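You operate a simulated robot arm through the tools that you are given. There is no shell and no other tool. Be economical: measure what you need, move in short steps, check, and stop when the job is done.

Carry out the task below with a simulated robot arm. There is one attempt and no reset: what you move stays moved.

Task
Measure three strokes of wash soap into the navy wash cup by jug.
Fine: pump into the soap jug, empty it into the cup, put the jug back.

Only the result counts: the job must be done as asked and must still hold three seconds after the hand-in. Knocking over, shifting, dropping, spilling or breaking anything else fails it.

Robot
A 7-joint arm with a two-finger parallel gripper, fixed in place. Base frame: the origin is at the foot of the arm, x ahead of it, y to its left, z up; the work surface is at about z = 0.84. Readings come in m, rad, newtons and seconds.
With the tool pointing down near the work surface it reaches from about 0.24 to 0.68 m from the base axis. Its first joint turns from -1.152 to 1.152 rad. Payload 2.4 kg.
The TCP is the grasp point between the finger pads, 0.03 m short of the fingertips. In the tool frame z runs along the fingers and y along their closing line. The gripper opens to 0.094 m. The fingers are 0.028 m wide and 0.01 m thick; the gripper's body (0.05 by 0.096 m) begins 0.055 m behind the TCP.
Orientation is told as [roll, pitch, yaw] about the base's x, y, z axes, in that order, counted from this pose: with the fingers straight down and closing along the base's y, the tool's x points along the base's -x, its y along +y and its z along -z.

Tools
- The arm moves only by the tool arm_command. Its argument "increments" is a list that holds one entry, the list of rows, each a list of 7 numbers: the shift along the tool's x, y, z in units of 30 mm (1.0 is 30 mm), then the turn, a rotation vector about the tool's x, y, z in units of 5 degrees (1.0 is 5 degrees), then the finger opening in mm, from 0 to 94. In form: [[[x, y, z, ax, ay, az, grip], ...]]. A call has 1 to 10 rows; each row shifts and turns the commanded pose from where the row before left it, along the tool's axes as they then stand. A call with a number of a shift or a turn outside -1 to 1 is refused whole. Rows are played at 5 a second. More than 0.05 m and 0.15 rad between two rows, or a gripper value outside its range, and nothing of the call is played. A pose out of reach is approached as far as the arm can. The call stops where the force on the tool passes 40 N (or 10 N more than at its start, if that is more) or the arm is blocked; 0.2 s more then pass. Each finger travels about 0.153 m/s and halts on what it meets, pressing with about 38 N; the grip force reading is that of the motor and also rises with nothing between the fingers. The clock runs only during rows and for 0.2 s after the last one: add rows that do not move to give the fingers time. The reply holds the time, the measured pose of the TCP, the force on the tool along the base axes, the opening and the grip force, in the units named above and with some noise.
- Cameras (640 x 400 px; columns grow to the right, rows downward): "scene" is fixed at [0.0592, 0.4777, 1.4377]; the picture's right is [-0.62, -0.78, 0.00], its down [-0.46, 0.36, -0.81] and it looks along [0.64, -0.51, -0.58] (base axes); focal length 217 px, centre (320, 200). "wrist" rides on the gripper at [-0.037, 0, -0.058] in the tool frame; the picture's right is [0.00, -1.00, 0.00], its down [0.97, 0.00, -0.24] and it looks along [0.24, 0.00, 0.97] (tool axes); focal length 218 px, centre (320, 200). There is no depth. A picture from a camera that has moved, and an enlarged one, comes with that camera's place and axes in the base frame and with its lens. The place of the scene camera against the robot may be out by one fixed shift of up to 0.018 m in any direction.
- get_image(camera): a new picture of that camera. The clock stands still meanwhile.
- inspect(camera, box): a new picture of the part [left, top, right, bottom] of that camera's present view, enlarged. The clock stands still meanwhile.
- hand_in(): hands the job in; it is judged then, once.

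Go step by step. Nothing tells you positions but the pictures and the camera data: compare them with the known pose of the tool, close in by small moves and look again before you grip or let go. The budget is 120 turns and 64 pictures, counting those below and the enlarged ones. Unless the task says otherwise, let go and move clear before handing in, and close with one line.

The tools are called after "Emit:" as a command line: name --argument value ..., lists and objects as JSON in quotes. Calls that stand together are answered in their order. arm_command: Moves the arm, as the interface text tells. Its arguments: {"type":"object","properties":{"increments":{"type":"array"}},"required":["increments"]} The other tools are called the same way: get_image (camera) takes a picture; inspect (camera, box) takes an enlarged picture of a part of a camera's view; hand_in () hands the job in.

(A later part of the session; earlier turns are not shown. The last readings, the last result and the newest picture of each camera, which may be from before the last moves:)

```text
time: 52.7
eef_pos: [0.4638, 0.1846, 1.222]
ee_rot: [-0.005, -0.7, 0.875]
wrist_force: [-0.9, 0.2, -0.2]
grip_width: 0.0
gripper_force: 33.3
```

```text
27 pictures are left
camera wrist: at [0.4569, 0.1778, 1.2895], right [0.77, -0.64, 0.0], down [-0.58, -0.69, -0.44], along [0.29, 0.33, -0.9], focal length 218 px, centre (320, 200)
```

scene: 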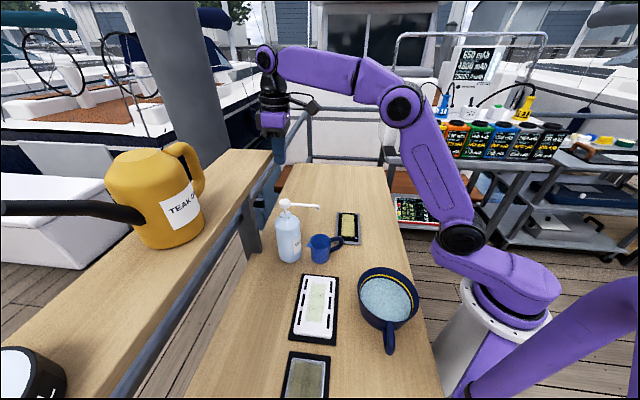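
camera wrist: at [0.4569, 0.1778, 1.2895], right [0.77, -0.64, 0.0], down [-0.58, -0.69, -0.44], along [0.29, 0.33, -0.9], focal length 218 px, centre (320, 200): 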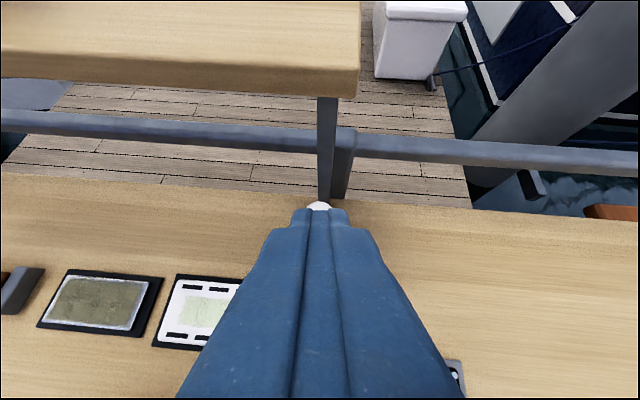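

The shelf spans z of about 1.195–1.22, with its edge 2 cm past the head. I'll descend, then slide forward to hover the fingertip over the head.

Emit:
arm_command --increments '[[[0.526, 0, 0.625, 0, 0, 0, 0], [0.526, 0, 0.625, 0, 0, 0, 0], [0.526, 0, 0.625, 0, 0, 0, 0], [0.526, 0, 0.625, 0, 0, 0, 0], [-0.63, 0.02, 0.53, 0, 0, 0, 0], [-0.63, 0.02, 0.53, 0, 0, 0, 0], [-0.63, 0.02, 0.53, 0, 0, 0, 0], [0, 0, 0, 0, 0, 0, 0]]]'

Emit:
inspect --camera "scene" --box '[240, 150, 380, 255]'

Emit:
inspect --camera "wrist" --box '[240, 120, 400, 240]'

```text
time: 54.5
eef_pos: [0.5099, 0.2414, 1.1205]
ee_rot: [-0.006, -0.698, 0.874]
wrist_force: [0.7, -0.1, 0.6]
grip_width: 0.0001
gripper_force: 33.2
```

```text
3.81 times, centred on (310, 202) of scene
camera zoom: at [0.0592, 0.4777, 1.4377], right [-0.62, -0.78, 0.0], down [-0.46, 0.36, -0.81], along [0.64, -0.51, -0.58], focal length 826 px, centre (358, 190)
```

zoom: 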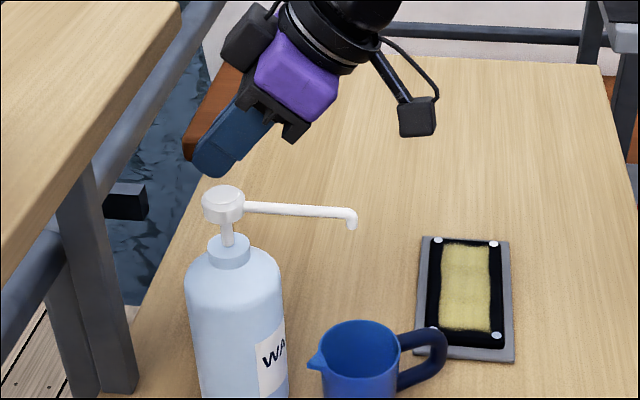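

```text
3.33 times, centred on (320, 180) of wrist
camera zoom: at [0.5029, 0.2355, 1.1893], right [0.77, -0.64, 0.0], down [-0.58, -0.69, -0.44], along [0.29, 0.33, -0.9], focal length 728 px, centre (320, 267)
```

zoom: 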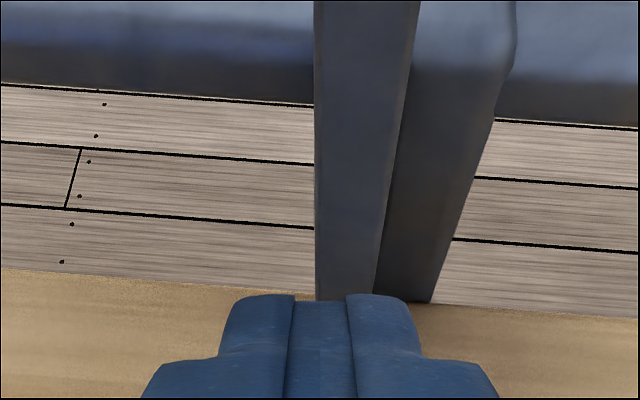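

The hand is clear of the shelf and the fingertip sits just over the head. I'll shift back 3 mm, then feel down in small steps.

Emit:
arm_command --increments '[[[0.08, -0.05, -0.07, 0, 0, 0, 0], [0.107, 0, 0.1275, 0, 0, 0, 0], [0.107, 0, 0.1275, 0, 0, 0, 0], [0.107, 0, 0.1275, 0, 0, 0, 0]]]'

Emit:
inspect --camera "scene" --box '[270, 180, 330, 225]'

```text
time: 55.5
eef_pos: [0.509, 0.2389, 1.1072]
ee_rot: [-0.006, -0.699, 0.875]
wrist_force: [-0.3, 0.1, -0.1]
grip_width: 0.0001
gripper_force: 33.3
```

```text
8.89 times, centred on (300, 202) of scene
camera zoom: at [0.0592, 0.4777, 1.4377], right [-0.62, -0.78, 0.0], down [-0.46, 0.36, -0.81], along [0.64, -0.51, -0.58], focal length 1928 px, centre (498, 178)
```

zoom: 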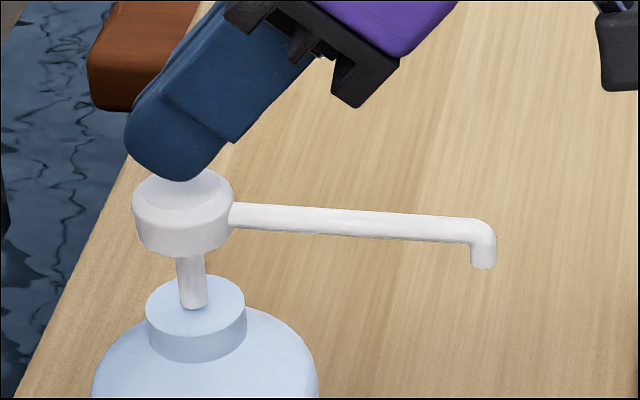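

The tip is right over the head and the visible stem suggests about 2 cm of travel. I'll press gradually, watching the force.

Emit:
arm_command --increments '[[[0.107, 0, 0.1275, 0, 0, 0, 0], [0.107, 0, 0.1275, 0, 0, 0, 0]]]'

Emit:
arm_command --increments '[[[0.107, 0, 0.1275, 0, 0, 0, 0], [0.064, 0, 0.0765, 0, 0, 0, 0]]]'

```text
time: 56.1
eef_pos: [0.5099, 0.2392, 1.0987]
ee_rot: [-0.008, -0.7, 0.876]
wrist_force: [-0.1, -0.4, 1.0]
grip_width: 0.0
gripper_force: 33.4
```

```text
time: 56.7
eef_pos: [0.5091, 0.2401, 1.0899]
ee_rot: [-0.007, -0.7, 0.875]
wrist_force: [0.3, 0.7, 3.7]
grip_width: 0.0002
gripper_force: 32.5
```

Emit:
arm_command --increments '[[[0.107, 0, 0.1275, 0, 0, 0, 0], [0.064, 0, 0.0765, 0, 0, 0, 0]]]'

Emit:
inspect --camera "scene" --box '[270, 180, 370, 255]'

```text
time: 57.4
eef_pos: [0.5105, 0.2402, 1.0886]
ee_rot: [-0.011, -0.715, 0.88]
wrist_force: [-1.5, -2.5, 15.5]
grip_width: 0.0
gripper_force: 32.9
stopped in row 2: the force on the tool passed its limit (the readings are from after the stop); the commanded pose is now the measured one
```

```text
5.33 times, centred on (320, 218) of scene
camera zoom: at [0.0588, 0.4775, 1.4378], right [-0.62, -0.78, 0.0], down [-0.46, 0.36, -0.81], along [0.64, -0.51, -0.58], focal length 1157 px, centre (320, 107)
```

zoom: 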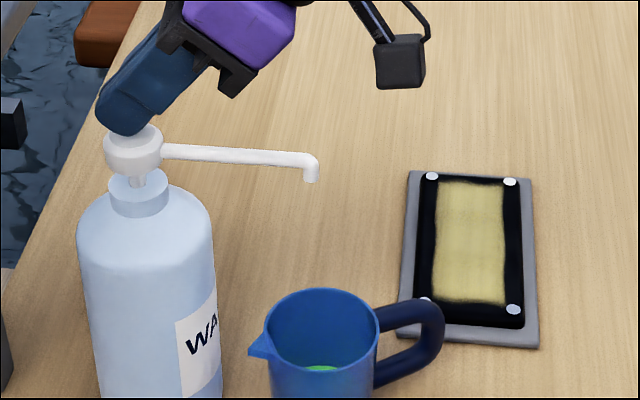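

Green soap is in the jug, so stroke 1 bottomed out and delivered. I'll release fully and check that the head has returned.

Emit:
arm_command --increments '[[[-0.107, 0, -0.1275, 0, 0, 0, 0], [-0.107, 0, -0.1275, 0, 0, 0, 0], [-0.107, 0, -0.1275, 0, 0, 0, 0], [-0.107, 0, -0.1275, 0, 0, 0, 0], [-0.107, 0, -0.1275, 0, 0, 0, 0], [0, 0, 0, 0, 0, 0, 0], [0, 0, 0, 0, 0, 0, 0]]]'

Emit:
inspect --camera "scene" --box '[270, 180, 370, 255]'

```text
time: 59.0
eef_pos: [0.5108, 0.2395, 1.1107]
ee_rot: [-0.01, -0.71, 0.875]
wrist_force: [-0.3, 0.6, 0.1]
grip_width: 0.0
gripper_force: 32.5
```

```text
5.33 times, centred on (320, 218) of scene
camera zoom: at [0.0592, 0.4777, 1.4377], right [-0.62, -0.78, 0.0], down [-0.46, 0.36, -0.81], along [0.64, -0.51, -0.58], focal length 1157 px, centre (320, 107)
```

zoom: 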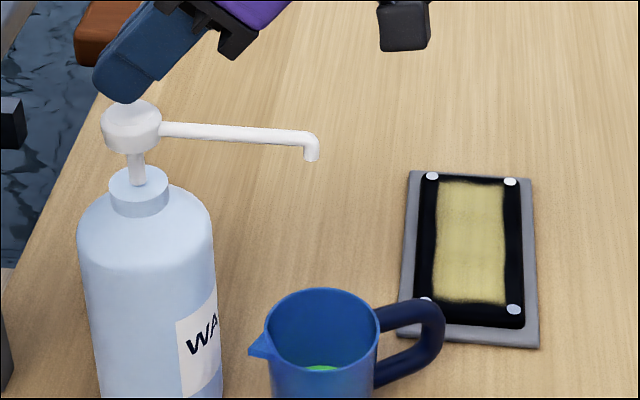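

The head is fully up and the bottle hasn't shifted. Stroke 2.

Emit:
arm_command --increments '[[[0.107, 0, 0.1275, 0, 0, 0, 0], [0.107, 0, 0.1275, 0, 0, 0, 0], [0.107, 0, 0.1275, 0, 0, 0, 0], [0.107, 0, 0.1275, 0, 0, 0, 0], [0.086, 0, 0.102, 0, 0, 0, 0], [0.064, 0, 0.0765, 0, 0, 0, 0], [0.064, 0, 0.0765, 0, 0, 0, 0]]]'

Emit:
arm_command --increments '[[[-0.107, 0, -0.1275, 0, 0, 0, 0], [-0.107, 0, -0.1275, 0, 0, 0, 0], [-0.107, 0, -0.1275, 0, 0, 0, 0], [-0.107, 0, -0.1275, 0, 0, 0, 0], [-0.107, 0, -0.1275, 0, 0, 0, 0], [0, 0, 0, 0, 0, 0, 0], [0, 0, 0, 0, 0, 0, 0]]]'

Emit:
inspect --camera "scene" --box '[270, 180, 370, 255]'

```text
time: 60.6
eef_pos: [0.5135, 0.2408, 1.0885]
ee_rot: [-0.017, -0.725, 0.88]
wrist_force: [-2.4, -2.3, 14.9]
grip_width: 0.0
gripper_force: 33.2
stopped in row 7: the force on the tool passed its limit (the readings are from after the stop); the commanded pose is now the measured one
```

```text
time: 62.2
eef_pos: [0.5124, 0.2423, 1.1106]
ee_rot: [-0.012, -0.719, 0.877]
wrist_force: [-0.4, -0.3, 0.6]
grip_width: 0.0
gripper_force: 33.4
```

```text
5.33 times, centred on (320, 218) of scene
camera zoom: at [0.0592, 0.4777, 1.4377], right [-0.62, -0.78, 0.0], down [-0.46, 0.36, -0.81], along [0.64, -0.51, -0.58], focal length 1157 px, centre (320, 107)
```

zoom: 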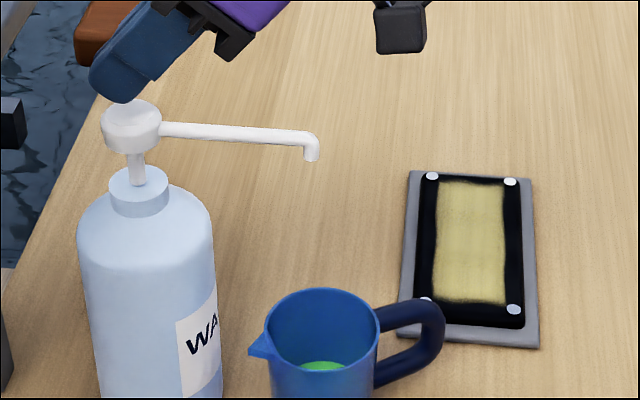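

The level rose, so stroke 2 is in. I'll correct 3 mm of forward drift, then do stroke 3.

Emit:
arm_command --increments '[[[0.08, 0, -0.065, 0, 0, 0, 0], [0.107, 0, 0.1275, 0, 0, 0, 0], [0.107, 0, 0.1275, 0, 0, 0, 0], [0.107, 0, 0.1275, 0, 0, 0, 0], [0.107, 0, 0.1275, 0, 0, 0, 0], [0.086, 0, 0.102, 0, 0, 0, 0], [0.064, 0, 0.0765, 0, 0, 0, 0], [0.064, 0, 0.0765, 0, 0, 0, 0]]]'

Emit:
arm_command --increments '[[[-0.107, 0, -0.1275, 0, 0, 0, 0], [-0.107, 0, -0.1275, 0, 0, 0, 0], [-0.107, 0, -0.1275, 0, 0, 0, 0], [-0.107, 0, -0.1275, 0, 0, 0, 0], [-0.107, 0, -0.1275, 0, 0, 0, 0], [-0.2, 0, -0.25, 0, 0, 0, 0], [0, 0, 0, 0, 0, 0, 0]]]'

Emit:
inspect --camera "scene" --box '[270, 180, 370, 255]'

```text
time: 64.0
eef_pos: [0.5153, 0.2408, 1.0887]
ee_rot: [-0.021, -0.737, 0.881]
wrist_force: [0.7, 0.2, 14.0]
grip_width: 0.0
gripper_force: 32.8
stopped in row 8: the force on the tool passed its limit (the readings are from after the stop); the commanded pose is now the measured one
```

```text
time: 65.6
eef_pos: [0.513, 0.2392, 1.1194]
ee_rot: [-0.017, -0.729, 0.879]
wrist_force: [-0.1, -0.6, 0.0]
grip_width: 0.0002
gripper_force: 33.0
```

```text
5.33 times, centred on (320, 218) of scene
camera zoom: at [0.0592, 0.4777, 1.4377], right [-0.62, -0.78, 0.0], down [-0.46, 0.36, -0.81], along [0.64, -0.51, -0.58], focal length 1157 px, centre (320, 107)
```

zoom: 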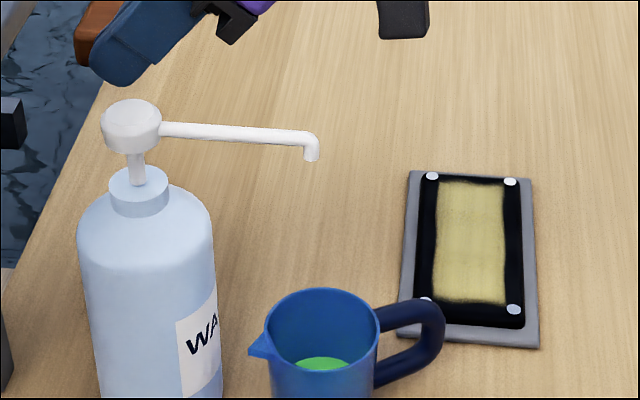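

The jug level rose in three equal steps, so all three strokes are in. Next I'll retreat from the pump, swing to yaw ~66° to line up with the lip and handle, and open for a flatter regrasp.

Emit:
arm_command --increments '[[[0.68, 0, -0.572, 0, 0, 0, 0], [0.68, 0, -0.572, 0, 0, 0, 0], [0.68, 0, -0.572, 0, 0, 0, 0], [0.68, 0, -0.572, 0, 0, 0, 0], [0.68, 0, -0.572, 0, 0, 0, 0], [0.68, 0, -0.572, 0, 0, 0, 30], [0, 0, 0, -0.669, 0, -0.743, 60], [0, 0, 0, -0.669, 0, -0.743, 94], [0, 0, 0, -0.669, 0, -0.743, 94], [0, 0, 0, 0, 0, 0, 94]]]'

Emit:
get_image --camera "wrist"

```text
time: 67.8
eef_pos: [0.4098, 0.1179, 1.115]
ee_rot: [-0.015, -0.727, 1.141]
wrist_force: [0.7, 0.0, 0.8]
grip_width: 0.0939
gripper_force: 0.1
```

```text
19 pictures are left
camera wrist: at [0.4037, 0.1077, 1.1827], right [0.9, -0.43, 0.01], down [-0.37, -0.8, -0.47], along [0.21, 0.42, -0.89], focal length 218 px, centre (320, 200)
```

wrist: 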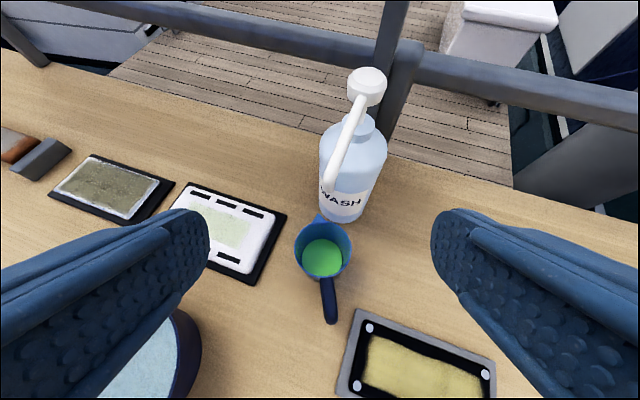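

Lip and handle are now in line with the tool, and the jug is near (0.441, 0.171). I'll line up on the axis and advance to ~6 cm short.

Emit:
arm_command --increments '[[[0.805, -0.05, 0, 0, 0, 0, 94], [0.805, -0.05, 0, 0, 0, 0, 94], [0.805, -0.05, 0, 0, 0, 0, 94], [0.805, -0.05, 0, 0, 0, 0, 94], [0, 0, 0.95, 0, 0, 0, 94], [0, 0, 0.95, 0, 0, 0, 94], [0, 0, 0.95, 0, 0, 0, 94], [0, 0, 0.95, 0, 0, 0, 94], [0, 0, 0.95, 0, 0, 0, 94], [0, 0, 0, 0, 0, 0, 94]]]'

Emit:
get_image --camera "wrist"

```text
time: 70.0
eef_pos: [0.4299, 0.1347, 0.944]
ee_rot: [-0.016, -0.725, 1.14]
wrist_force: [0.9, 0.1, -0.4]
grip_width: 0.0939
gripper_force: 0.1
```

```text
18 pictures are left
camera wrist: at [0.4231, 0.1248, 1.012], right [0.9, -0.43, 0.01], down [-0.37, -0.8, -0.47], along [0.21, 0.42, -0.89], focal length 218 px, centre (320, 200)
```

wrist: 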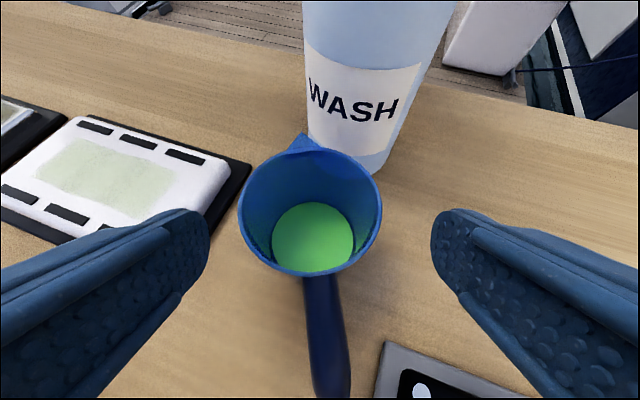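

The jug sits about 5 mm to the left of the axis. I'll correct, advance 57 mm and verify before closing.

Emit:
arm_command --increments '[[[0.03, 0.18, 0, 0, 0, 0, 94], [0.02, 0, 0.5, 0, 0, 0, 94], [0.02, 0, 0.5, 0, 0, 0, 94], [0, 0, 0.5, 0, 0, 0, 94], [0, 0, 0.4, 0, 0, 0, 94], [0, 0, 0, 0, 0, 0, 94]]]'

Emit:
get_image --camera "wrist"

```text
time: 71.4
eef_pos: [0.4389, 0.168, 0.8985]
ee_rot: [-0.017, -0.726, 1.141]
wrist_force: [0.1, -0.1, -0.1]
grip_width: 0.0941
gripper_force: 0.2
```

```text
17 pictures are left
camera wrist: at [0.433, 0.1591, 0.9661], right [0.9, -0.43, 0.01], down [-0.37, -0.8, -0.47], along [0.21, 0.42, -0.89], focal length 218 px, centre (320, 200)
```

wrist: 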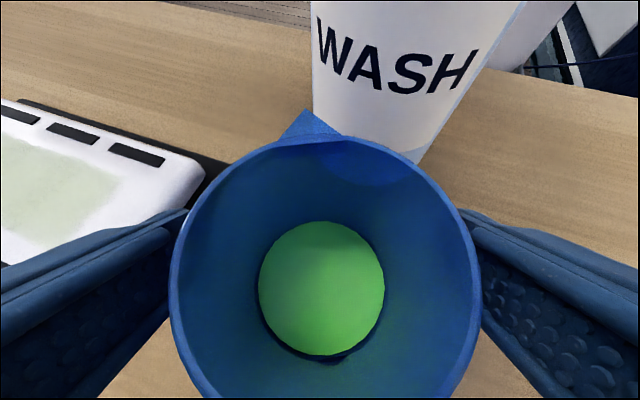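

It is centred laterally and the pads cover the rim's widest chord. Closing now, then a 15 mm test lift.

Emit:
arm_command --increments '[[[0, 0, 0, 0, 0, 0, 82], [0, 0, 0, 0, 0, 0, 74], [0, 0, 0, 0, 0, 0, 60], [0, 0, 0, 0, 0, 0, 55], [0, 0, 0, 0, 0, 0, 55], [-0.333, 0, -0.373, 0, 0, 0, 55], [0, 0, 0, 0, 0, 0, 55]]]'

Emit:
get_image --camera "wrist"

```text
time: 73.0
eef_pos: [0.4368, 0.1702, 0.9145]
ee_rot: [-0.015, -0.728, 1.14]
wrist_force: [-0.4, 0.5, -0.8]
grip_width: 0.0727
gripper_force: 38.4
```

```text
16 pictures are left
camera wrist: at [0.4317, 0.1602, 0.9827], right [0.9, -0.43, 0.01], down [-0.37, -0.8, -0.46], along [0.21, 0.42, -0.89], focal length 218 px, centre (320, 200)
```

wrist: 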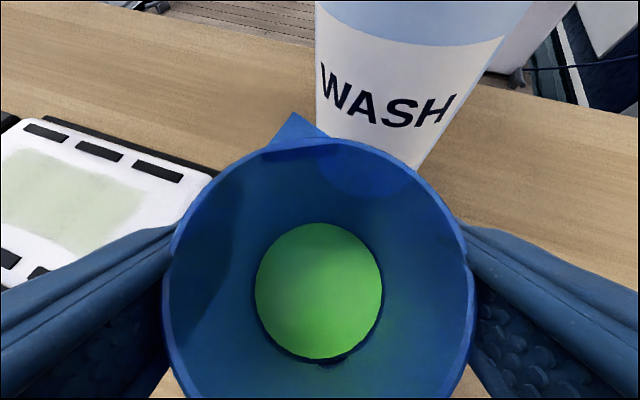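

The jug lifts with no slip. I'll draw it straight back from under the spout, then raise it to z ≈ 1.05 and check the grip.

Emit:
arm_command --increments '[[[0.62, 0, -0.553, 0, 0, 0, 55], [0.62, 0, -0.553, 0, 0, 0, 55], [0.62, 0, -0.553, 0, 0, 0, 55], [0.4, 0, -0.357, 0, 0, 0, 55], [-0.6, 0, -0.672, 0, 0, 0, 55], [-0.6, 0, -0.672, 0, 0, 0, 55], [-0.6, 0, -0.672, 0, 0, 0, 55], [-0.6, 0, -0.672, 0, 0, 0, 55], [-0.6, 0, -0.672, 0, 0, 0, 55], [0, 0, 0, 0, 0, 0, 55]]]'

Emit:
get_image --camera "wrist"

```text
time: 75.2
eef_pos: [0.3965, 0.0877, 1.0492]
ee_rot: [-0.013, -0.727, 1.14]
wrist_force: [0.2, -0.5, -1.3]
grip_width: 0.0728
gripper_force: 37.9
```

```text
15 pictures are left
camera wrist: at [0.39, 0.0782, 1.118], right [0.9, -0.43, 0.01], down [-0.37, -0.8, -0.47], along [0.21, 0.42, -0.89], focal length 218 px, centre (320, 200)
```

wrist: 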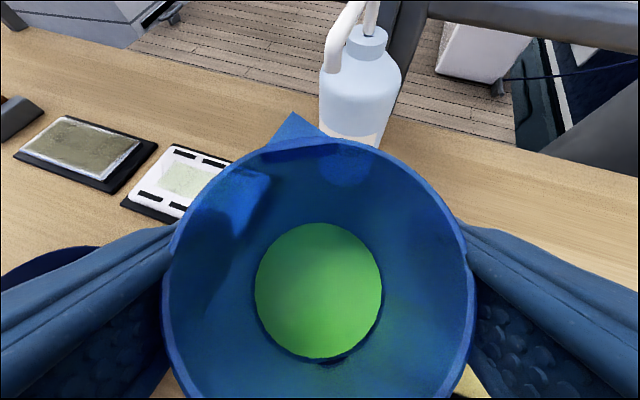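

The grip is firm with no slip. I'll yaw to ~30° keeping the jug level, then tilt 20° and check that the jug turns with the gripper.

Emit:
arm_command --increments '[[[0, 0, 0, 0.669, 0, 0.743, 55], [0, 0, 0, 0.669, 0, 0.743, 55], [0, 0, 0, 0.669, 0, 0.743, 55], [0, 0, 0, 0.669, 0, 0.743, 55], [0, 0, 0, 0.669, 0, 0.743, 55], [0, 0, 0, 0.669, 0, 0.743, 55], [0, 0, 0, 0.669, 0, 0.743, 55], [0, 0, 0, 0, 0, 0, 55]]]'

Emit:
arm_command --increments '[[[0, 0, 0, 0, 0.7, 0, 55], [0, 0, 0, 0, 0.7, 0, 55], [0, 0, 0, 0, 0.7, 0, 55], [0, 0, 0, 0, 0.7, 0, 55], [0, 0, 0, 0, 0.7, 0, 55], [0, 0, 0, 0, 0.5, 0, 55], [0, 0, 0, 0, 0, 0, 55]]]'

Emit:
get_image --camera "wrist"

```text
time: 77.0
eef_pos: [0.4117, 0.0785, 1.0494]
ee_rot: [-0.02, -0.734, 0.533]
wrist_force: [0.5, 1.0, -0.7]
grip_width: 0.0727
gripper_force: 38.5
out of reach, approached as far as the arm can: row 7
```

```text
time: 78.6
eef_pos: [0.374, 0.0872, 1.0501]
ee_rot: [-0.02, -0.509, 0.527]
wrist_force: [0.5, -0.1, -0.6]
grip_width: 0.0714
gripper_force: 37.8
out of reach, approached as far as the arm can: row 2, 3, 4, 5, 6
```

```text
14 pictures are left
camera wrist: at [0.3761, 0.0896, 1.1194], right [0.49, -0.87, 0.02], down [-0.84, -0.48, -0.26], along [0.24, 0.12, -0.96], focal length 218 px, centre (320, 200)
```

wrist: 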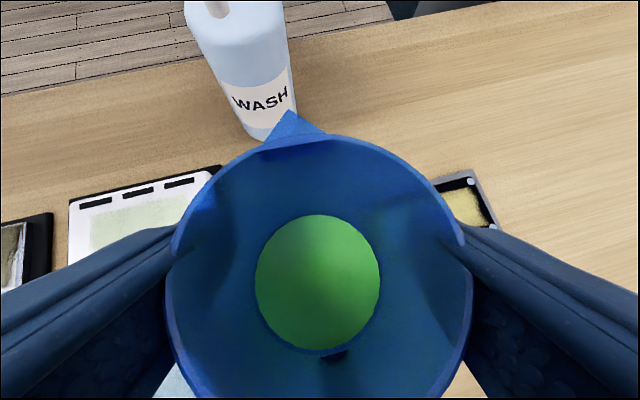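

The jug follows the gripper. I'll continue to tool-vertical (jug tilt ~42°, still below its spill angle) and check.

Emit:
arm_command --increments '[[[0, 0, 0, 0, 0.8, 0, 55], [0, 0, 0, 0, 0.8, 0, 55], [0, 0, 0, 0, 0.8, 0, 55], [0, 0, 0, 0, 0.8, 0, 55], [0, 0, 0, 0, 0.8, 0, 55], [0, 0, 0, 0, 0.8, 0, 55], [0, 0, 0, 0, 0.8, 0, 55], [0, 0, 0, 0, 0, 0, 55]]]'

Emit:
get_image --camera "scene"

Emit:
get_image --camera "wrist"

```text
time: 80.4
eef_pos: [0.3739, 0.0868, 1.0516]
ee_rot: [-0.02, -0.512, 0.528]
wrist_force: [0.0, 1.4, -1.2]
grip_width: 0.0714
gripper_force: 38.3
out of reach, approached as far as the arm can: row 1, 2, 3, 4, 5, 6, 7
```

```text
13 pictures are left
```

scene: 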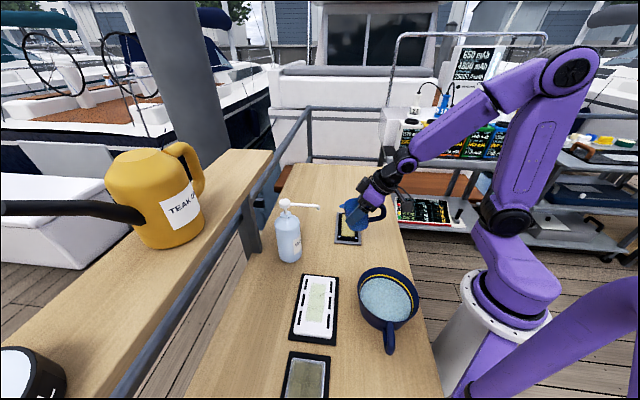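

```text
12 pictures are left
camera wrist: at [0.3762, 0.0895, 1.1194], right [0.49, -0.87, 0.02], down [-0.84, -0.48, -0.26], along [0.24, 0.12, -0.96], focal length 218 px, centre (320, 200)
```

wrist: 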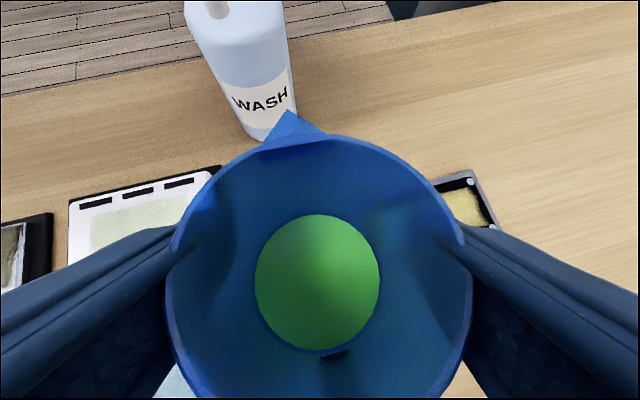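

The arm is stuck at a joint limit here, with the tool leaning while close in. I'll move further out and up, away from the bottle, to free the wrist.

Emit:
arm_command --increments '[[[-0.584, -0.512, -0.15, 0, 0, 0, 55], [-0.584, -0.512, -0.15, 0, 0, 0, 55], [-0.584, -0.512, -0.15, 0, 0, 0, 55], [-0.584, -0.512, -0.15, 0, 0, 0, 55], [0, 0, 0, 0, 0, 0, 55]]]'

Emit:
arm_command --increments '[[[0, 0, 0, 0, 0.8, 0, 55], [0, 0, 0, 0, 0.8, 0, 55], [0, 0, 0, 0, 0, 0, 55]]]'

```text
time: 81.6
eef_pos: [0.4196, 0.0771, 1.0631]
ee_rot: [-0.067, -0.557, 0.539]
wrist_force: [-0.5, -0.4, -0.6]
grip_width: 0.0711
gripper_force: 37.7
out of reach, approached as far as the arm can: row 1, 2, 3, 4
```

```text
time: 82.4
eef_pos: [0.414, 0.0855, 1.0492]
ee_rot: [-0.065, -0.487, 0.534]
wrist_force: [0.3, -0.3, -0.7]
grip_width: 0.0709
gripper_force: 38.2
out of reach, approached as far as the arm can: row 1, 2
```

A wrist joint is at its stop near this yaw. I'll turn back towards the 50–65° yaw that worked before.

Emit:
arm_command --increments '[[[0, 0, 0, -0.469, 0, -0.883, 55], [0, 0, 0, -0.469, 0, -0.883, 55], [0, 0, 0, -0.469, 0, -0.883, 55], [0, 0, 0, -0.469, 0, -0.883, 55], [0, 0, 0, -0.469, 0, -0.883, 55], [0, 0, 0, 0, 0, 0, 55]]]'

Emit:
arm_command --increments '[[[0, 0, 0, 0, 0.8, 0, 55], [0, 0, 0, 0, 0.8, 0, 55], [0, 0, 0, 0, 0, 0, 55]]]'

```text
time: 83.8
eef_pos: [0.358, 0.1228, 1.0045]
ee_rot: [-0.075, -0.501, 0.893]
wrist_force: [0.2, 0.9, -0.8]
grip_width: 0.0711
gripper_force: 38.1
out of reach, approached as far as the arm can: row 1, 2, 3, 4, 5
```

```text
time: 84.6
eef_pos: [0.3579, 0.1257, 1.0061]
ee_rot: [-0.061, -0.49, 0.893]
wrist_force: [-0.3, -0.6, -0.5]
grip_width: 0.0709
gripper_force: 37.6
out of reach, approached as far as the arm can: row 1, 2
```

Emit:
get_image --camera "scene"

```text
11 pictures are left
```

scene: 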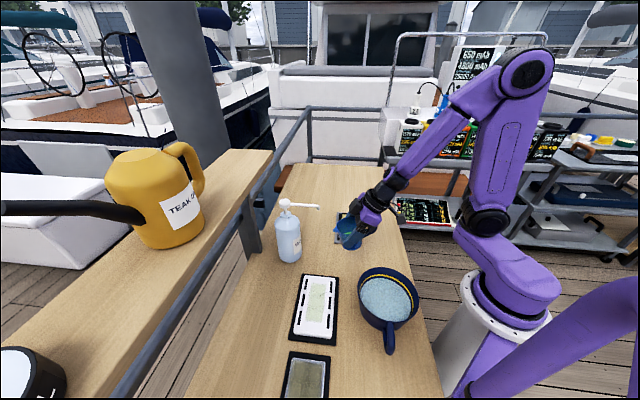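

The elbow is folded hard with the wrist low and close in. I'll go straight up to unfold it.

Emit:
arm_command --increments '[[[-0.469, 0, -0.883, 0, 0, 0, 55], [-0.469, 0, -0.883, 0, 0, 0, 55], [-0.469, 0, -0.883, 0, 0, 0, 55], [-0.469, 0, -0.883, 0, 0, 0, 55], [0, 0, 0, 0, 0, 0, 55]]]'

```text
time: 85.8
eef_pos: [0.3514, 0.135, 1.1145]
ee_rot: [-0.062, -0.488, 0.894]
wrist_force: [-0.6, -0.2, -0.3]
grip_width: 0.0707
gripper_force: 37.8
out of reach, approached as far as the arm can: row 1
```

Rising freed it. Now I'll tilt to tool-vertical up here.

Emit:
arm_command --increments '[[[0, 0, 0, 0, 0.9, 0, 55], [0, 0, 0, 0, 0.9, 0, 55], [0, 0, 0, 0, 0.9, 0, 55], [0, 0, 0, 0, 0.9, 0, 55], [0, 0, 0, 0, 0.9, 0, 55], [0, 0, 0, 0, 0, 0, 55]]]'

Emit:
get_image --camera "wrist"

```text
time: 87.2
eef_pos: [0.3519, 0.1335, 1.1156]
ee_rot: [-0.056, -0.095, 0.87]
wrist_force: [-0.2, -0.5, -1.6]
grip_width: 0.0707
gripper_force: 38.0
```

```text
10 pictures are left
camera wrist: at [0.3684, 0.1591, 1.1757], right [0.76, -0.65, 0.05], down [-0.65, -0.75, 0.15], along [-0.05, -0.15, -0.99], focal length 218 px, centre (320, 200)
```

wrist: 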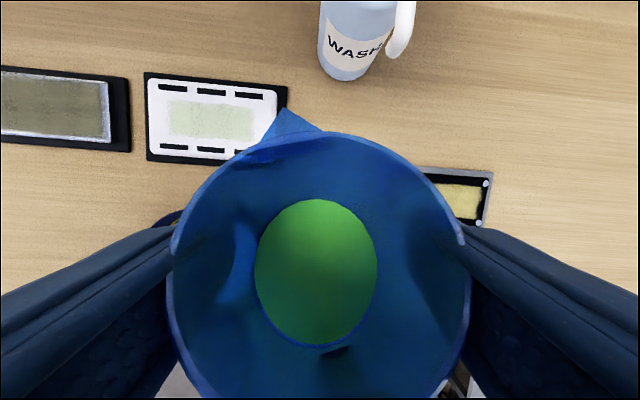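

The jug follows the tilt and the soap surface stays level. I'll travel to above the wash cup at z ≈ 1.06.

Emit:
arm_command --increments '[[[0.5, 0.706, 0.26, 0, 0, 0, 55], [0.5, 0.706, 0.26, 0, 0, 0, 55], [0.5, 0.706, 0.26, 0, 0, 0, 55], [0.5, 0.706, 0.26, 0, 0, 0, 55], [0.5, 0.706, 0.26, 0, 0, 0, 55], [0.5, 0.706, 0.26, 0, 0, 0, 55], [0, 0, 0, 0, 0, 0, 55]]]'

Emit:
get_image --camera "scene"

```text
time: 88.8
eef_pos: [0.2018, 0.1474, 1.05]
ee_rot: [-0.056, -0.096, 0.868]
wrist_force: [-0.2, 1.0, -1.2]
grip_width: 0.0706
gripper_force: 37.6
```

```text
9 pictures are left
```

scene: 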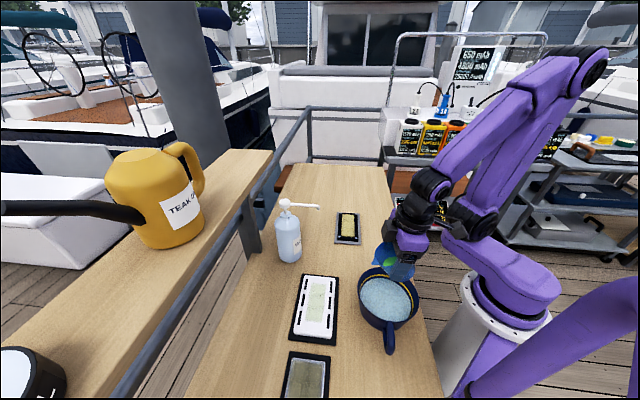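

The jug is over the cup. I'll shift back 2 cm so the lip lies nearer the cup's middle, lower 2.5 cm, and start the pour slowly.

Emit:
arm_command --increments '[[[0.33, 0, 0.4, 0, 0, 0, 55], [0.33, 0, 0.4, 0, 0, 0, 55], [0, 0, 0, 0, 0.7, 0, 55], [0, 0, 0, 0, 0.7, 0, 55], [0, 0, 0, 0, 0.7, 0, 55], [0, 0, 0, 0, 0, 0, 55]]]'

Emit:
inspect --camera "scene" --box '[330, 220, 450, 340]'

```text
time: 90.2
eef_pos: [0.1918, 0.1355, 1.0264]
ee_rot: [-0.053, 0.088, 0.859]
wrist_force: [0.7, 0.0, -0.5]
grip_width: 0.0706
gripper_force: 38.0
```

```text
3.33 times, centred on (390, 280) of scene
camera zoom: at [0.0592, 0.4777, 1.4377], right [-0.62, -0.78, 0.0], down [-0.46, 0.36, -0.81], along [0.64, -0.51, -0.58], focal length 723 px, centre (87, -67)
```

zoom: 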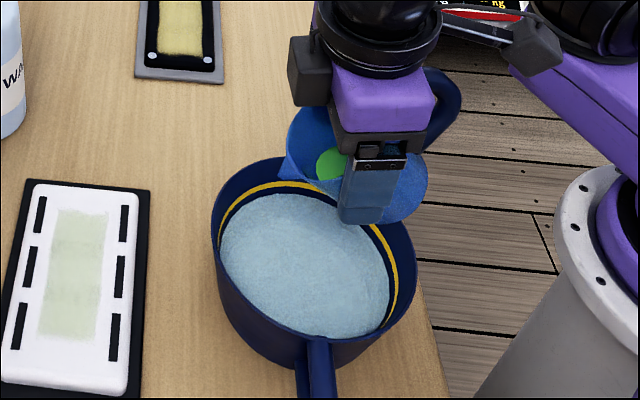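

The landing point is inside the cup. I'll shift back another 1 cm for margin and keep tilting slowly.

Emit:
arm_command --increments '[[[0.35, 0, 0, 0, 0.5, 0, 55], [0, 0, 0, 0, 0.6, 0, 55], [0, 0, 0, 0, 0.6, 0, 55], [0, 0, 0, 0, 0.6, 0, 55], [0, 0, 0, 0, 0.6, 0, 55], [0, 0, 0, 0, 0.6, 0, 55], [0, 0, 0, 0, 0.6, 0, 55], [0, 0, 0, 0, 0.6, 0, 55], [0, 0, 0, 0, 0, 0, 55]]]'

Emit:
inspect --camera "scene" --box '[330, 220, 450, 340]'

```text
time: 92.2
eef_pos: [0.1854, 0.1279, 1.0271]
ee_rot: [-0.062, 0.497, 0.835]
wrist_force: [0.2, -0.5, -0.4]
grip_width: 0.0707
gripper_force: 38.0
```

```text
3.33 times, centred on (390, 280) of scene
camera zoom: at [0.0592, 0.4777, 1.4377], right [-0.62, -0.78, 0.0], down [-0.46, 0.36, -0.81], along [0.64, -0.51, -0.58], focal length 723 px, centre (87, -67)
```

zoom: 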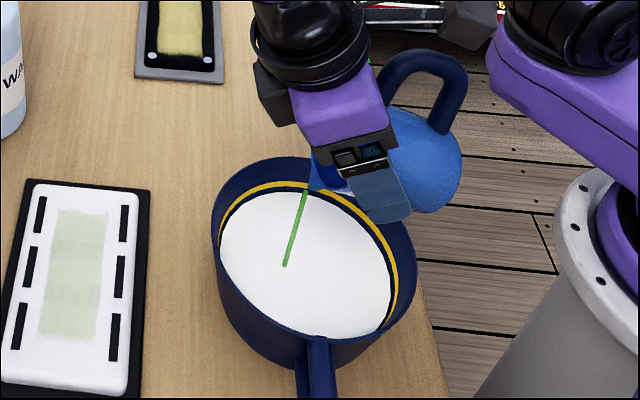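

A thin green stream is landing in the middle of the cup. I'll continue the tilt slowly.

Emit:
arm_command --increments '[[[0, 0, 0, 0, 0, 0, 55], [0, 0, 0, 0, 0.5, 0, 55], [0, 0, 0, 0, 0.5, 0, 55], [0, 0, 0, 0, 0.6, 0, 55], [0, 0, 0, 0, 0.6, 0, 55], [0, 0, 0, 0, 0.6, 0, 55], [0, 0, 0, 0, 0.6, 0, 55], [0, 0, 0, 0, 0.6, 0, 55], [0, 0, 0, 0, 0.6, 0, 55], [0, 0, 0, 0, 0, 0, 55]]]'

Emit:
arm_command --increments '[[[0, 0, 0, 0, 0.7, 0, 55], [0, 0, 0, 0, 0.7, 0, 55], [0, 0, 0, 0, 0.7, 0, 55], [0, 0, 0, 0, 0.7, 0, 55], [0, 0, 0, 0, 0.7, 0, 55], [0, 0, 0, 0, 0, 0, 55], [0, 0, 0, 0, 0, 0, 55]]]'

Emit:
inspect --camera "scene" --box '[330, 220, 450, 340]'

```text
time: 94.4
eef_pos: [0.1851, 0.1277, 1.0279]
ee_rot: [-0.087, 0.897, 0.797]
wrist_force: [0.8, -0.7, -2.1]
grip_width: 0.0707
gripper_force: 38.1
```

```text
time: 96.0
eef_pos: [0.1862, 0.1274, 1.0266]
ee_rot: [-0.15, 1.201, 0.722]
wrist_force: [-1.2, -0.1, -0.6]
grip_width: 0.0704
gripper_force: 38.4
```

```text
3.33 times, centred on (390, 280) of scene
camera zoom: at [0.0592, 0.4777, 1.4377], right [-0.62, -0.78, 0.0], down [-0.46, 0.36, -0.81], along [0.64, -0.51, -0.58], focal length 723 px, centre (87, -67)
```

zoom: 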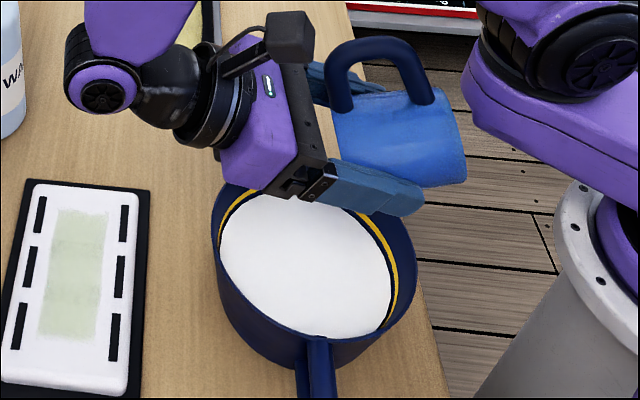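

The stream has finished at about 110° tilt. I'll tilt a bit more and hold to let it drain.

Emit:
arm_command --increments '[[[0, 0, 0, 0, 0.8, 0, 55], [0, 0, 0, 0, 0.8, 0, 55], [0, 0, 0, 0, 0, 0, 55], [0, 0, 0, 0, 0, 0, 55], [0, 0, 0, 0, 0, 0, 55], [0, 0, 0, 0, 0, 0, 55], [0, 0, 0, 0, 0, 0, 55], [0, 0, 0, 0, 0, 0, 55], [0, 0, 0, 0, 0, 0, 55], [0, 0, 0, 0, 0, 0, 55]]]'

Emit:
get_image --camera "wrist"

```text
time: 98.2
eef_pos: [0.1861, 0.1284, 1.0274]
ee_rot: [-0.238, 1.337, 0.633]
wrist_force: [-0.4, -0.4, -1.3]
grip_width: 0.0705
gripper_force: 38.4
```

```text
5 pictures are left
camera wrist: at [0.2281, 0.1761, 1.0042], right [0.76, -0.65, 0.05], down [-0.03, 0.05, 1.0], along [-0.65, -0.76, 0.01], focal length 218 px, centre (320, 200)
```

wrist: 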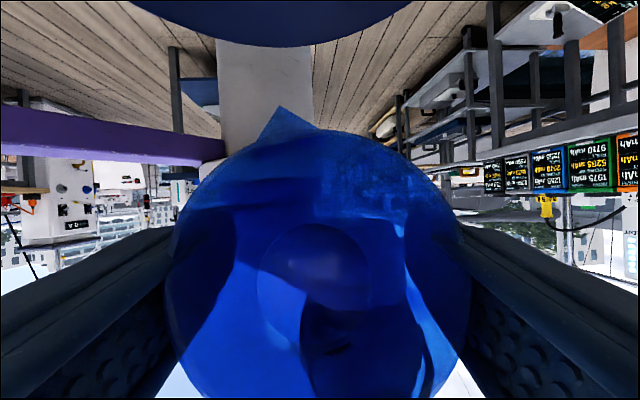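

The jug is empty. I'll tilt back over the cup to tool-vertical, then retrace the path out.

Emit:
arm_command --increments '[[[0, 0, 0, 0, -1, 0, 55], [0, 0, 0, 0, -1, 0, 55], [0, 0, 0, 0, -1, 0, 55], [0, 0, 0, 0, -1, 0, 55], [0, 0, 0, 0, -1, 0, 55], [0, 0, 0, 0, -1, 0, 55], [0, 0, 0, 0, -1, 0, 55], [0, 0, 0, 0, -1, 0, 55], [0, 0, 0, 0, -1, 0, 55], [0, 0, 0, 0, -1, 0, 55]]]'

Emit:
arm_command --increments '[[[0, 0, 0, 0, -1, 0, 55], [0, 0, 0, 0, -1, 0, 55], [0, 0, 0, 0, -1, 0, 55], [0, 0, 0, 0, -1, 0, 55], [0, 0, 0, 0, -0.7, 0, 55], [0, 0, 0, 0, 0, 0, 55]]]'

```text
time: 100.4
eef_pos: [0.1864, 0.1291, 1.027]
ee_rot: [-0.059, 0.464, 0.835]
wrist_force: [6.5, 12.4, 3.2]
grip_width: 0.0702
gripper_force: 38.3
```

```text
time: 101.8
eef_pos: [0.1859, 0.1273, 1.0268]
ee_rot: [-0.055, 0.058, 0.861]
wrist_force: [-0.6, 0.5, -0.4]
grip_width: 0.0699
gripper_force: 37.7
```

There was a brief 12 N reading mid-way, but it is clear now. I'll rise and retrace to the open area, then check the jug in the grip.

Emit:
arm_command --increments '[[[0, 0, -0.98, 0, 0, 0, 55], [0, 0, -0.98, 0, 0, 0, 55], [0, 0, -0.98, 0, 0, 0, 55], [-0.75, -0.815, 0, 0, 0, 0, 55], [-0.75, -0.815, 0, 0, 0, 0, 55], [-0.75, -0.815, 0, 0, 0, 0, 55], [-0.75, -0.815, 0, 0, 0, 0, 55], [-0.75, -0.815, 0, 0, 0, 0, 55], [0, 0, 0, 0, 0, 0, 55]]]'

Emit:
get_image --camera "wrist"

```text
time: 103.8
eef_pos: [0.3498, 0.1399, 1.1137]
ee_rot: [-0.053, 0.059, 0.862]
wrist_force: [0.7, -0.1, -0.2]
grip_width: 0.0705
gripper_force: 38.3
```

```text
4 pictures are left
camera wrist: at [0.373, 0.1731, 1.1691], right [0.76, -0.65, 0.05], down [-0.63, -0.72, 0.3], along [-0.15, -0.26, -0.95], focal length 218 px, centre (320, 200)
```

wrist: 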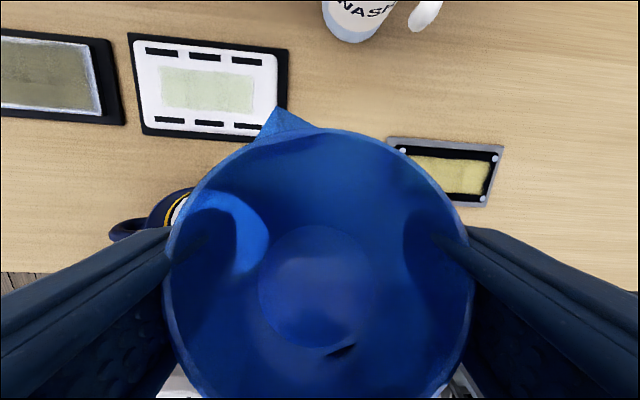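

The jug is essentially unmoved in the grip. I'll move out to the previously good spot, restore yaw 65° and level the roll, then bring the jug upright.

Emit:
arm_command --increments '[[[0.1, -0.77, 0, 0, 0, 0, 55], [0.1, -0.77, 0, 0, 0, 0, 55], [0.1, -0.77, 0, 0, 0, 0, 55], [0, 0, 0, -0.46, 0, -0.8, 55], [0, 0, 0, 0, 0, -0.8, 55], [0, 0, 0, 0, 0, -0.8, 55], [0, 0, 0, 0, 0, -0.8, 55], [0, 0, 0, 0, 0, 0, 55]]]'

Emit:
arm_command --increments '[[[0, 0, 0, 0, -0.9, 0, 55], [0, 0, 0, 0, -0.9, 0, 55], [0, 0, 0, 0, -0.9, 0, 55], [0, 0, 0, 0, -0.9, 0, 55], [0, 0, 0, 0, -0.9, 0, 55], [0, 0, 0, 0, -0.9, 0, 55], [0, 0, 0, 0, -0.9, 0, 55], [0, 0, 0, 0, -0.9, 0, 55], [0, 0, 0, 0, -0.9, 0, 55], [0, 0, 0, 0, -0.9, 0, 55]]]'

```text
time: 105.6
eef_pos: [0.3972, 0.0892, 1.1195]
ee_rot: [0.002, 0.063, 1.143]
wrist_force: [0.3, -0.3, -0.2]
grip_width: 0.0702
gripper_force: 38.4
```

```text
time: 107.8
eef_pos: [0.3971, 0.0887, 1.1204]
ee_rot: [0.003, -0.723, 1.139]
wrist_force: [0.9, -0.3, -1.5]
grip_width: 0.07
gripper_force: 37.7
```

It's upright again. I'll descend to just above the table at the free spot near (0.405, 0.13).

Emit:
arm_command --increments '[[[0.308, 0.06, 0.794, 0, 0, 0, 55], [0.308, 0.06, 0.794, 0, 0, 0, 55], [0.308, 0.06, 0.794, 0, 0, 0, 55], [0.308, 0.06, 0.794, 0, 0, 0, 55], [0.308, 0.06, 0.794, 0, 0, 0, 55], [0.624, 0, 0.708, 0, 0, 0, 55], [0.624, 0, 0.708, 0, 0, 0, 55], [0.624, 0, 0.708, 0, 0, 0, 55], [0, 0, 0, 0, 0, 0, 55]]]'

Emit:
arm_command --increments '[[[0.066, 0, 0.075, 0, 0, 0, 55], [0.066, 0, 0.075, 0, 0, 0, 55], [0, 0, 0, 0, 0, 0, 55]]]'

```text
time: 109.8
eef_pos: [0.4092, 0.1325, 0.9149]
ee_rot: [0.004, -0.722, 1.137]
wrist_force: [0.2, -0.8, -0.6]
grip_width: 0.07
gripper_force: 38.1
```

```text
time: 110.6
eef_pos: [0.4077, 0.133, 0.9097]
ee_rot: [0.003, -0.722, 1.137]
wrist_force: [0.3, -1.2, -1.5]
grip_width: 0.0701
gripper_force: 38.1
```

Emit:
arm_command --increments '[[[0.066, 0, 0.075, 0, 0, 0, 55], [0, 0, 0, 0, 0, 0, 55]]]'

Emit:
arm_command --increments '[[[0.044, 0, 0.05, 0, 0, 0, 55], [0, 0, 0, 0, 0, 0, 55]]]'

```text
time: 111.2
eef_pos: [0.4076, 0.1335, 0.9083]
ee_rot: [0.003, -0.723, 1.139]
wrist_force: [-0.3, 0.2, -1.2]
grip_width: 0.0702
gripper_force: 38.1
```

```text
time: 111.8
eef_pos: [0.4074, 0.1331, 0.9054]
ee_rot: [0.001, -0.722, 1.14]
wrist_force: [0.6, 0.2, -0.3]
grip_width: 0.07
gripper_force: 38.3
```

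Emit:
arm_command --increments '[[[0.044, 0, 0.05, 0, 0, 0, 55], [0, 0, 0, 0, 0, 0, 55]]]'

Emit:
arm_command --increments '[[[0.044, 0, 0.05, 0, 0, 0, 55], [0, 0, 0, 0, 0, 0, 55]]]'

```text
time: 112.4
eef_pos: [0.4071, 0.1333, 0.902]
ee_rot: [0.004, -0.722, 1.139]
wrist_force: [0.1, -0.4, -0.6]
grip_width: 0.0699
gripper_force: 38.1
```

```text
time: 113.0
eef_pos: [0.4066, 0.1325, 0.9003]
ee_rot: [0.004, -0.724, 1.137]
wrist_force: [-0.7, 0.6, -1.7]
grip_width: 0.0701
gripper_force: 38.0
```

Emit:
arm_command --increments '[[[0.033, 0, 0.0375, 0, 0, 0, 55], [0, 0, 0, 0, 0, 0, 55]]]'

Emit:
arm_command --increments '[[[0.033, 0, 0.0375, 0, 0, 0, 55], [0, 0, 0, 0, 0, 0, 55]]]'

```text
time: 113.6
eef_pos: [0.4075, 0.1316, 0.8984]
ee_rot: [0.004, -0.724, 1.137]
wrist_force: [0.4, -0.4, -0.5]
grip_width: 0.07
gripper_force: 38.1
```

```text
time: 114.2
eef_pos: [0.4067, 0.1324, 0.8977]
ee_rot: [0.003, -0.724, 1.14]
wrist_force: [-2.7, -4.0, 14.1]
grip_width: 0.07
gripper_force: 37.7
```

Contact is at the same height as when it was picked up, so the jug has not slipped. I'll unload, release, back out, and steepen to ~70° for the trip home.

Emit:
arm_command --increments '[[[-0.022, 0, -0.025, 0, 0, 0, 55], [0, 0, 0, 0, 0, 0, 75], [0, 0, 0, 0, 0, 0, 94], [0, 0, 0, 0, 0, 0, 94], [0, 0, -0.6, 0, 0, 0, 94], [0, 0, -0.8, 0, 0, 0, 94], [0, 0, -0.8, 0, 0, 0, 94], [0, 0, -0.8, 0, 0, 0, 94], [0, 0, 0, 0, 0, 0, 94]]]'

Emit:
arm_command --increments '[[[-0.33, 0, -0.37, 0, 0, 0, 94], [0, 0, 0, 0, 0.88, 0, 94], [0, 0, 0, 0, 0.88, 0, 94], [0, 0, 0, 0, 0.88, 0, 94], [0, 0, 0, 0, 0.88, 0, 94], [0, 0, 0, 0, 0.88, 0, 94], [0, 0, 0, 0, 0, 0, 94]]]'

Emit:
get_image --camera "wrist"

```text
time: 116.2
eef_pos: [0.383, 0.0765, 0.9648]
ee_rot: [0.006, -0.72, 1.136]
wrist_force: [-0.7, 0.1, -0.7]
grip_width: 0.0939
gripper_force: 0.0
```

```text
time: 117.8
eef_pos: [0.3828, 0.0784, 0.9813]
ee_rot: [0.004, -0.336, 1.138]
wrist_force: [0.7, 0.6, 0.4]
grip_width: 0.0938
gripper_force: 0.0
```

```text
3 pictures are left
camera wrist: at [0.3886, 0.0926, 1.0477], right [0.91, -0.42, 0.0], down [-0.42, -0.9, -0.09], along [0.04, 0.09, -1.0], focal length 218 px, centre (320, 200)
```

wrist: 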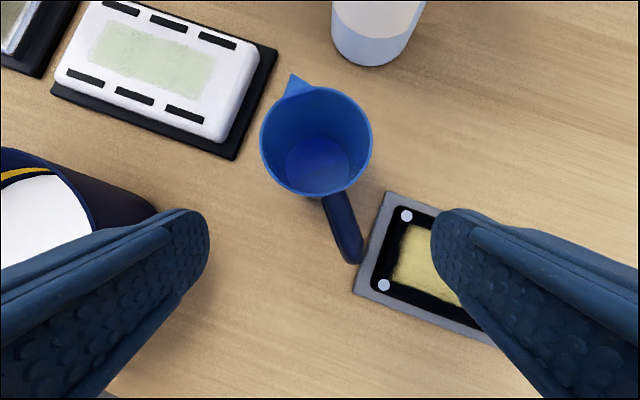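

The jug stands empty near (0.407, 0.137), its lip about 19° left of my tool axis. I'll approach at 70°, close, and test-lift.

Emit:
arm_command --increments '[[[-0.53, 0.045, 0, 0, 0, 0, 94], [-0.53, 0.045, 0, 0, 0, 0, 94], [0, 0, 0.67, 0, 0, 0, 94], [0, 0, 0.67, 0, 0, 0, 94], [0, 0, 0.67, 0, 0, 0, 94], [0, 0, 0.67, 0, 0, 0, 94], [0, 0, 0.67, 0, 0, 0, 94], [0, 0, 0, 0, 0, 0, 94]]]'

Emit:
arm_command --increments '[[[0, 0, 0, 0, 0, 0, 82], [0, 0, 0, 0, 0, 0, 74], [0, 0, 0, 0, 0, 0, 60], [0, 0, 0, 0, 0, 0, 55], [0, 0, 0, 0, 0, 0, 55], [-0.165, 0, -0.472, 0, 0, 0, 55], [0, 0, 0, 0, 0, 0, 55]]]'

Emit:
get_image --camera "wrist"

```text
time: 119.6
eef_pos: [0.4069, 0.1385, 0.8965]
ee_rot: [0.002, -0.34, 1.137]
wrist_force: [0.1, -0.2, -0.7]
grip_width: 0.0939
gripper_force: 0.1
```

```text
time: 121.2
eef_pos: [0.4077, 0.1368, 0.9108]
ee_rot: [0.002, -0.339, 1.14]
wrist_force: [-0.1, 0.5, -0.8]
grip_width: 0.0698
gripper_force: 37.9
```

```text
2 pictures are left
camera wrist: at [0.4141, 0.1515, 0.9772], right [0.91, -0.42, 0.0], down [-0.42, -0.9, -0.1], along [0.04, 0.09, -1.0], focal length 218 px, centre (320, 200)
```

wrist: 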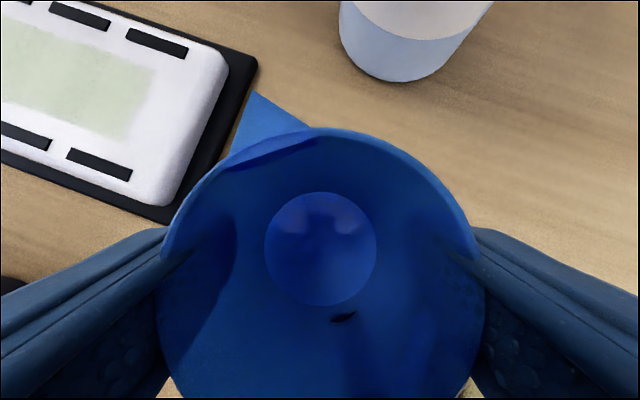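

It holds firmly at 69.8 mm. I'll lift and carry it back towards home (0.338, -0.030), turning so the lip ends at its original azimuth.

Emit:
arm_command --increments '[[[-0.275, 0, -0.787, 0, 0, 0, 55], [-0.275, 0, -0.787, 0, 0, 0, 55], [0.823, -0.03, -0.288, 0, 0, 0, 55], [0.823, -0.03, -0.288, 0, 0, 0, 55], [0.823, -0.03, -0.288, 0, 0, 0, 55], [0.823, -0.03, -0.288, 0, 0, 0, 55], [0.823, -0.03, -0.288, 0, 0, 0, 55], [0.823, -0.03, -0.288, 0, 0, 0, 55], [0.823, -0.03, -0.288, 0, 0, 0, 55], [0, 0, 0, 0.33, 0, 0.944, 55]]]'

```text
time: 123.4
eef_pos: [0.3341, -0.0318, 0.96]
ee_rot: [0.002, -0.339, 1.051]
wrist_force: [0.3, 0.7, -1.1]
grip_width: 0.0699
gripper_force: 38.0
```

Almost exactly over home. I'll adjust 3 mm and lower.

Emit:
arm_command --increments '[[[0.214, -0.03, 0.607, 0, 0, 0, 55], [0.214, -0.03, 0.607, 0, 0, 0, 55], [0.2, -0.03, 0.57, 0, 0, 0, 55], [0, 0, 0, 0, 0, 0, 55]]]'

Emit:
arm_command --increments '[[[0.022, 0, 0.063, 0, 0, 0, 55], [0, 0, 0, 0, 0, 0, 55]]]'

```text
time: 124.4
eef_pos: [0.3376, -0.0358, 0.9043]
ee_rot: [0.003, -0.339, 1.053]
wrist_force: [0.8, -0.8, -1.5]
grip_width: 0.07
gripper_force: 38.2
```

```text
time: 125.0
eef_pos: [0.3384, -0.0355, 0.9028]
ee_rot: [0.001, -0.338, 1.053]
wrist_force: [-0.2, 0.0, -0.4]
grip_width: 0.0698
gripper_force: 38.2
```

Emit:
arm_command --increments '[[[-0.1, 0.058, 0.035, 0, 0, 0, 55], [0.022, 0, 0.063, 0, 0, 0, 55], [0.022, 0, 0.063, 0, 0, 0, 55], [0, 0, 0, 0, 0, 0, 55]]]'

Emit:
arm_command --increments '[[[0.011, 0, 0.035, 0, 0, 0, 55], [0, 0, 0, 0, 0, 0, 55]]]'

```text
time: 126.0
eef_pos: [0.3393, -0.0313, 0.8979]
ee_rot: [0.005, -0.339, 1.052]
wrist_force: [0.5, -0.3, -1.0]
grip_width: 0.0699
gripper_force: 37.4
```

```text
time: 126.6
eef_pos: [0.338, -0.0293, 0.8979]
ee_rot: [0.004, -0.338, 1.053]
wrist_force: [-0.1, -0.4, -0.5]
grip_width: 0.0702
gripper_force: 37.4
```

Emit:
arm_command --increments '[[[0.011, 0, 0.035, 0, 0, 0, 55], [0, 0, 0, 0, 0, 0, 55]]]'

Emit:
arm_command --increments '[[[0.007, 0, 0.022, 0, 0, 0, 55], [0, 0, 0, 0, 0, 0, 55]]]'

```text
time: 127.2
eef_pos: [0.3377, -0.0304, 0.8973]
ee_rot: [0.004, -0.337, 1.051]
wrist_force: [-0.8, -0.4, 4.7]
grip_width: 0.07
gripper_force: 37.7
```

```text
time: 127.8
eef_pos: [0.3388, -0.0291, 0.8969]
ee_rot: [0.001, -0.341, 1.053]
wrist_force: [0.9, 0.5, 19.7]
grip_width: 0.0698
gripper_force: 38.2
```

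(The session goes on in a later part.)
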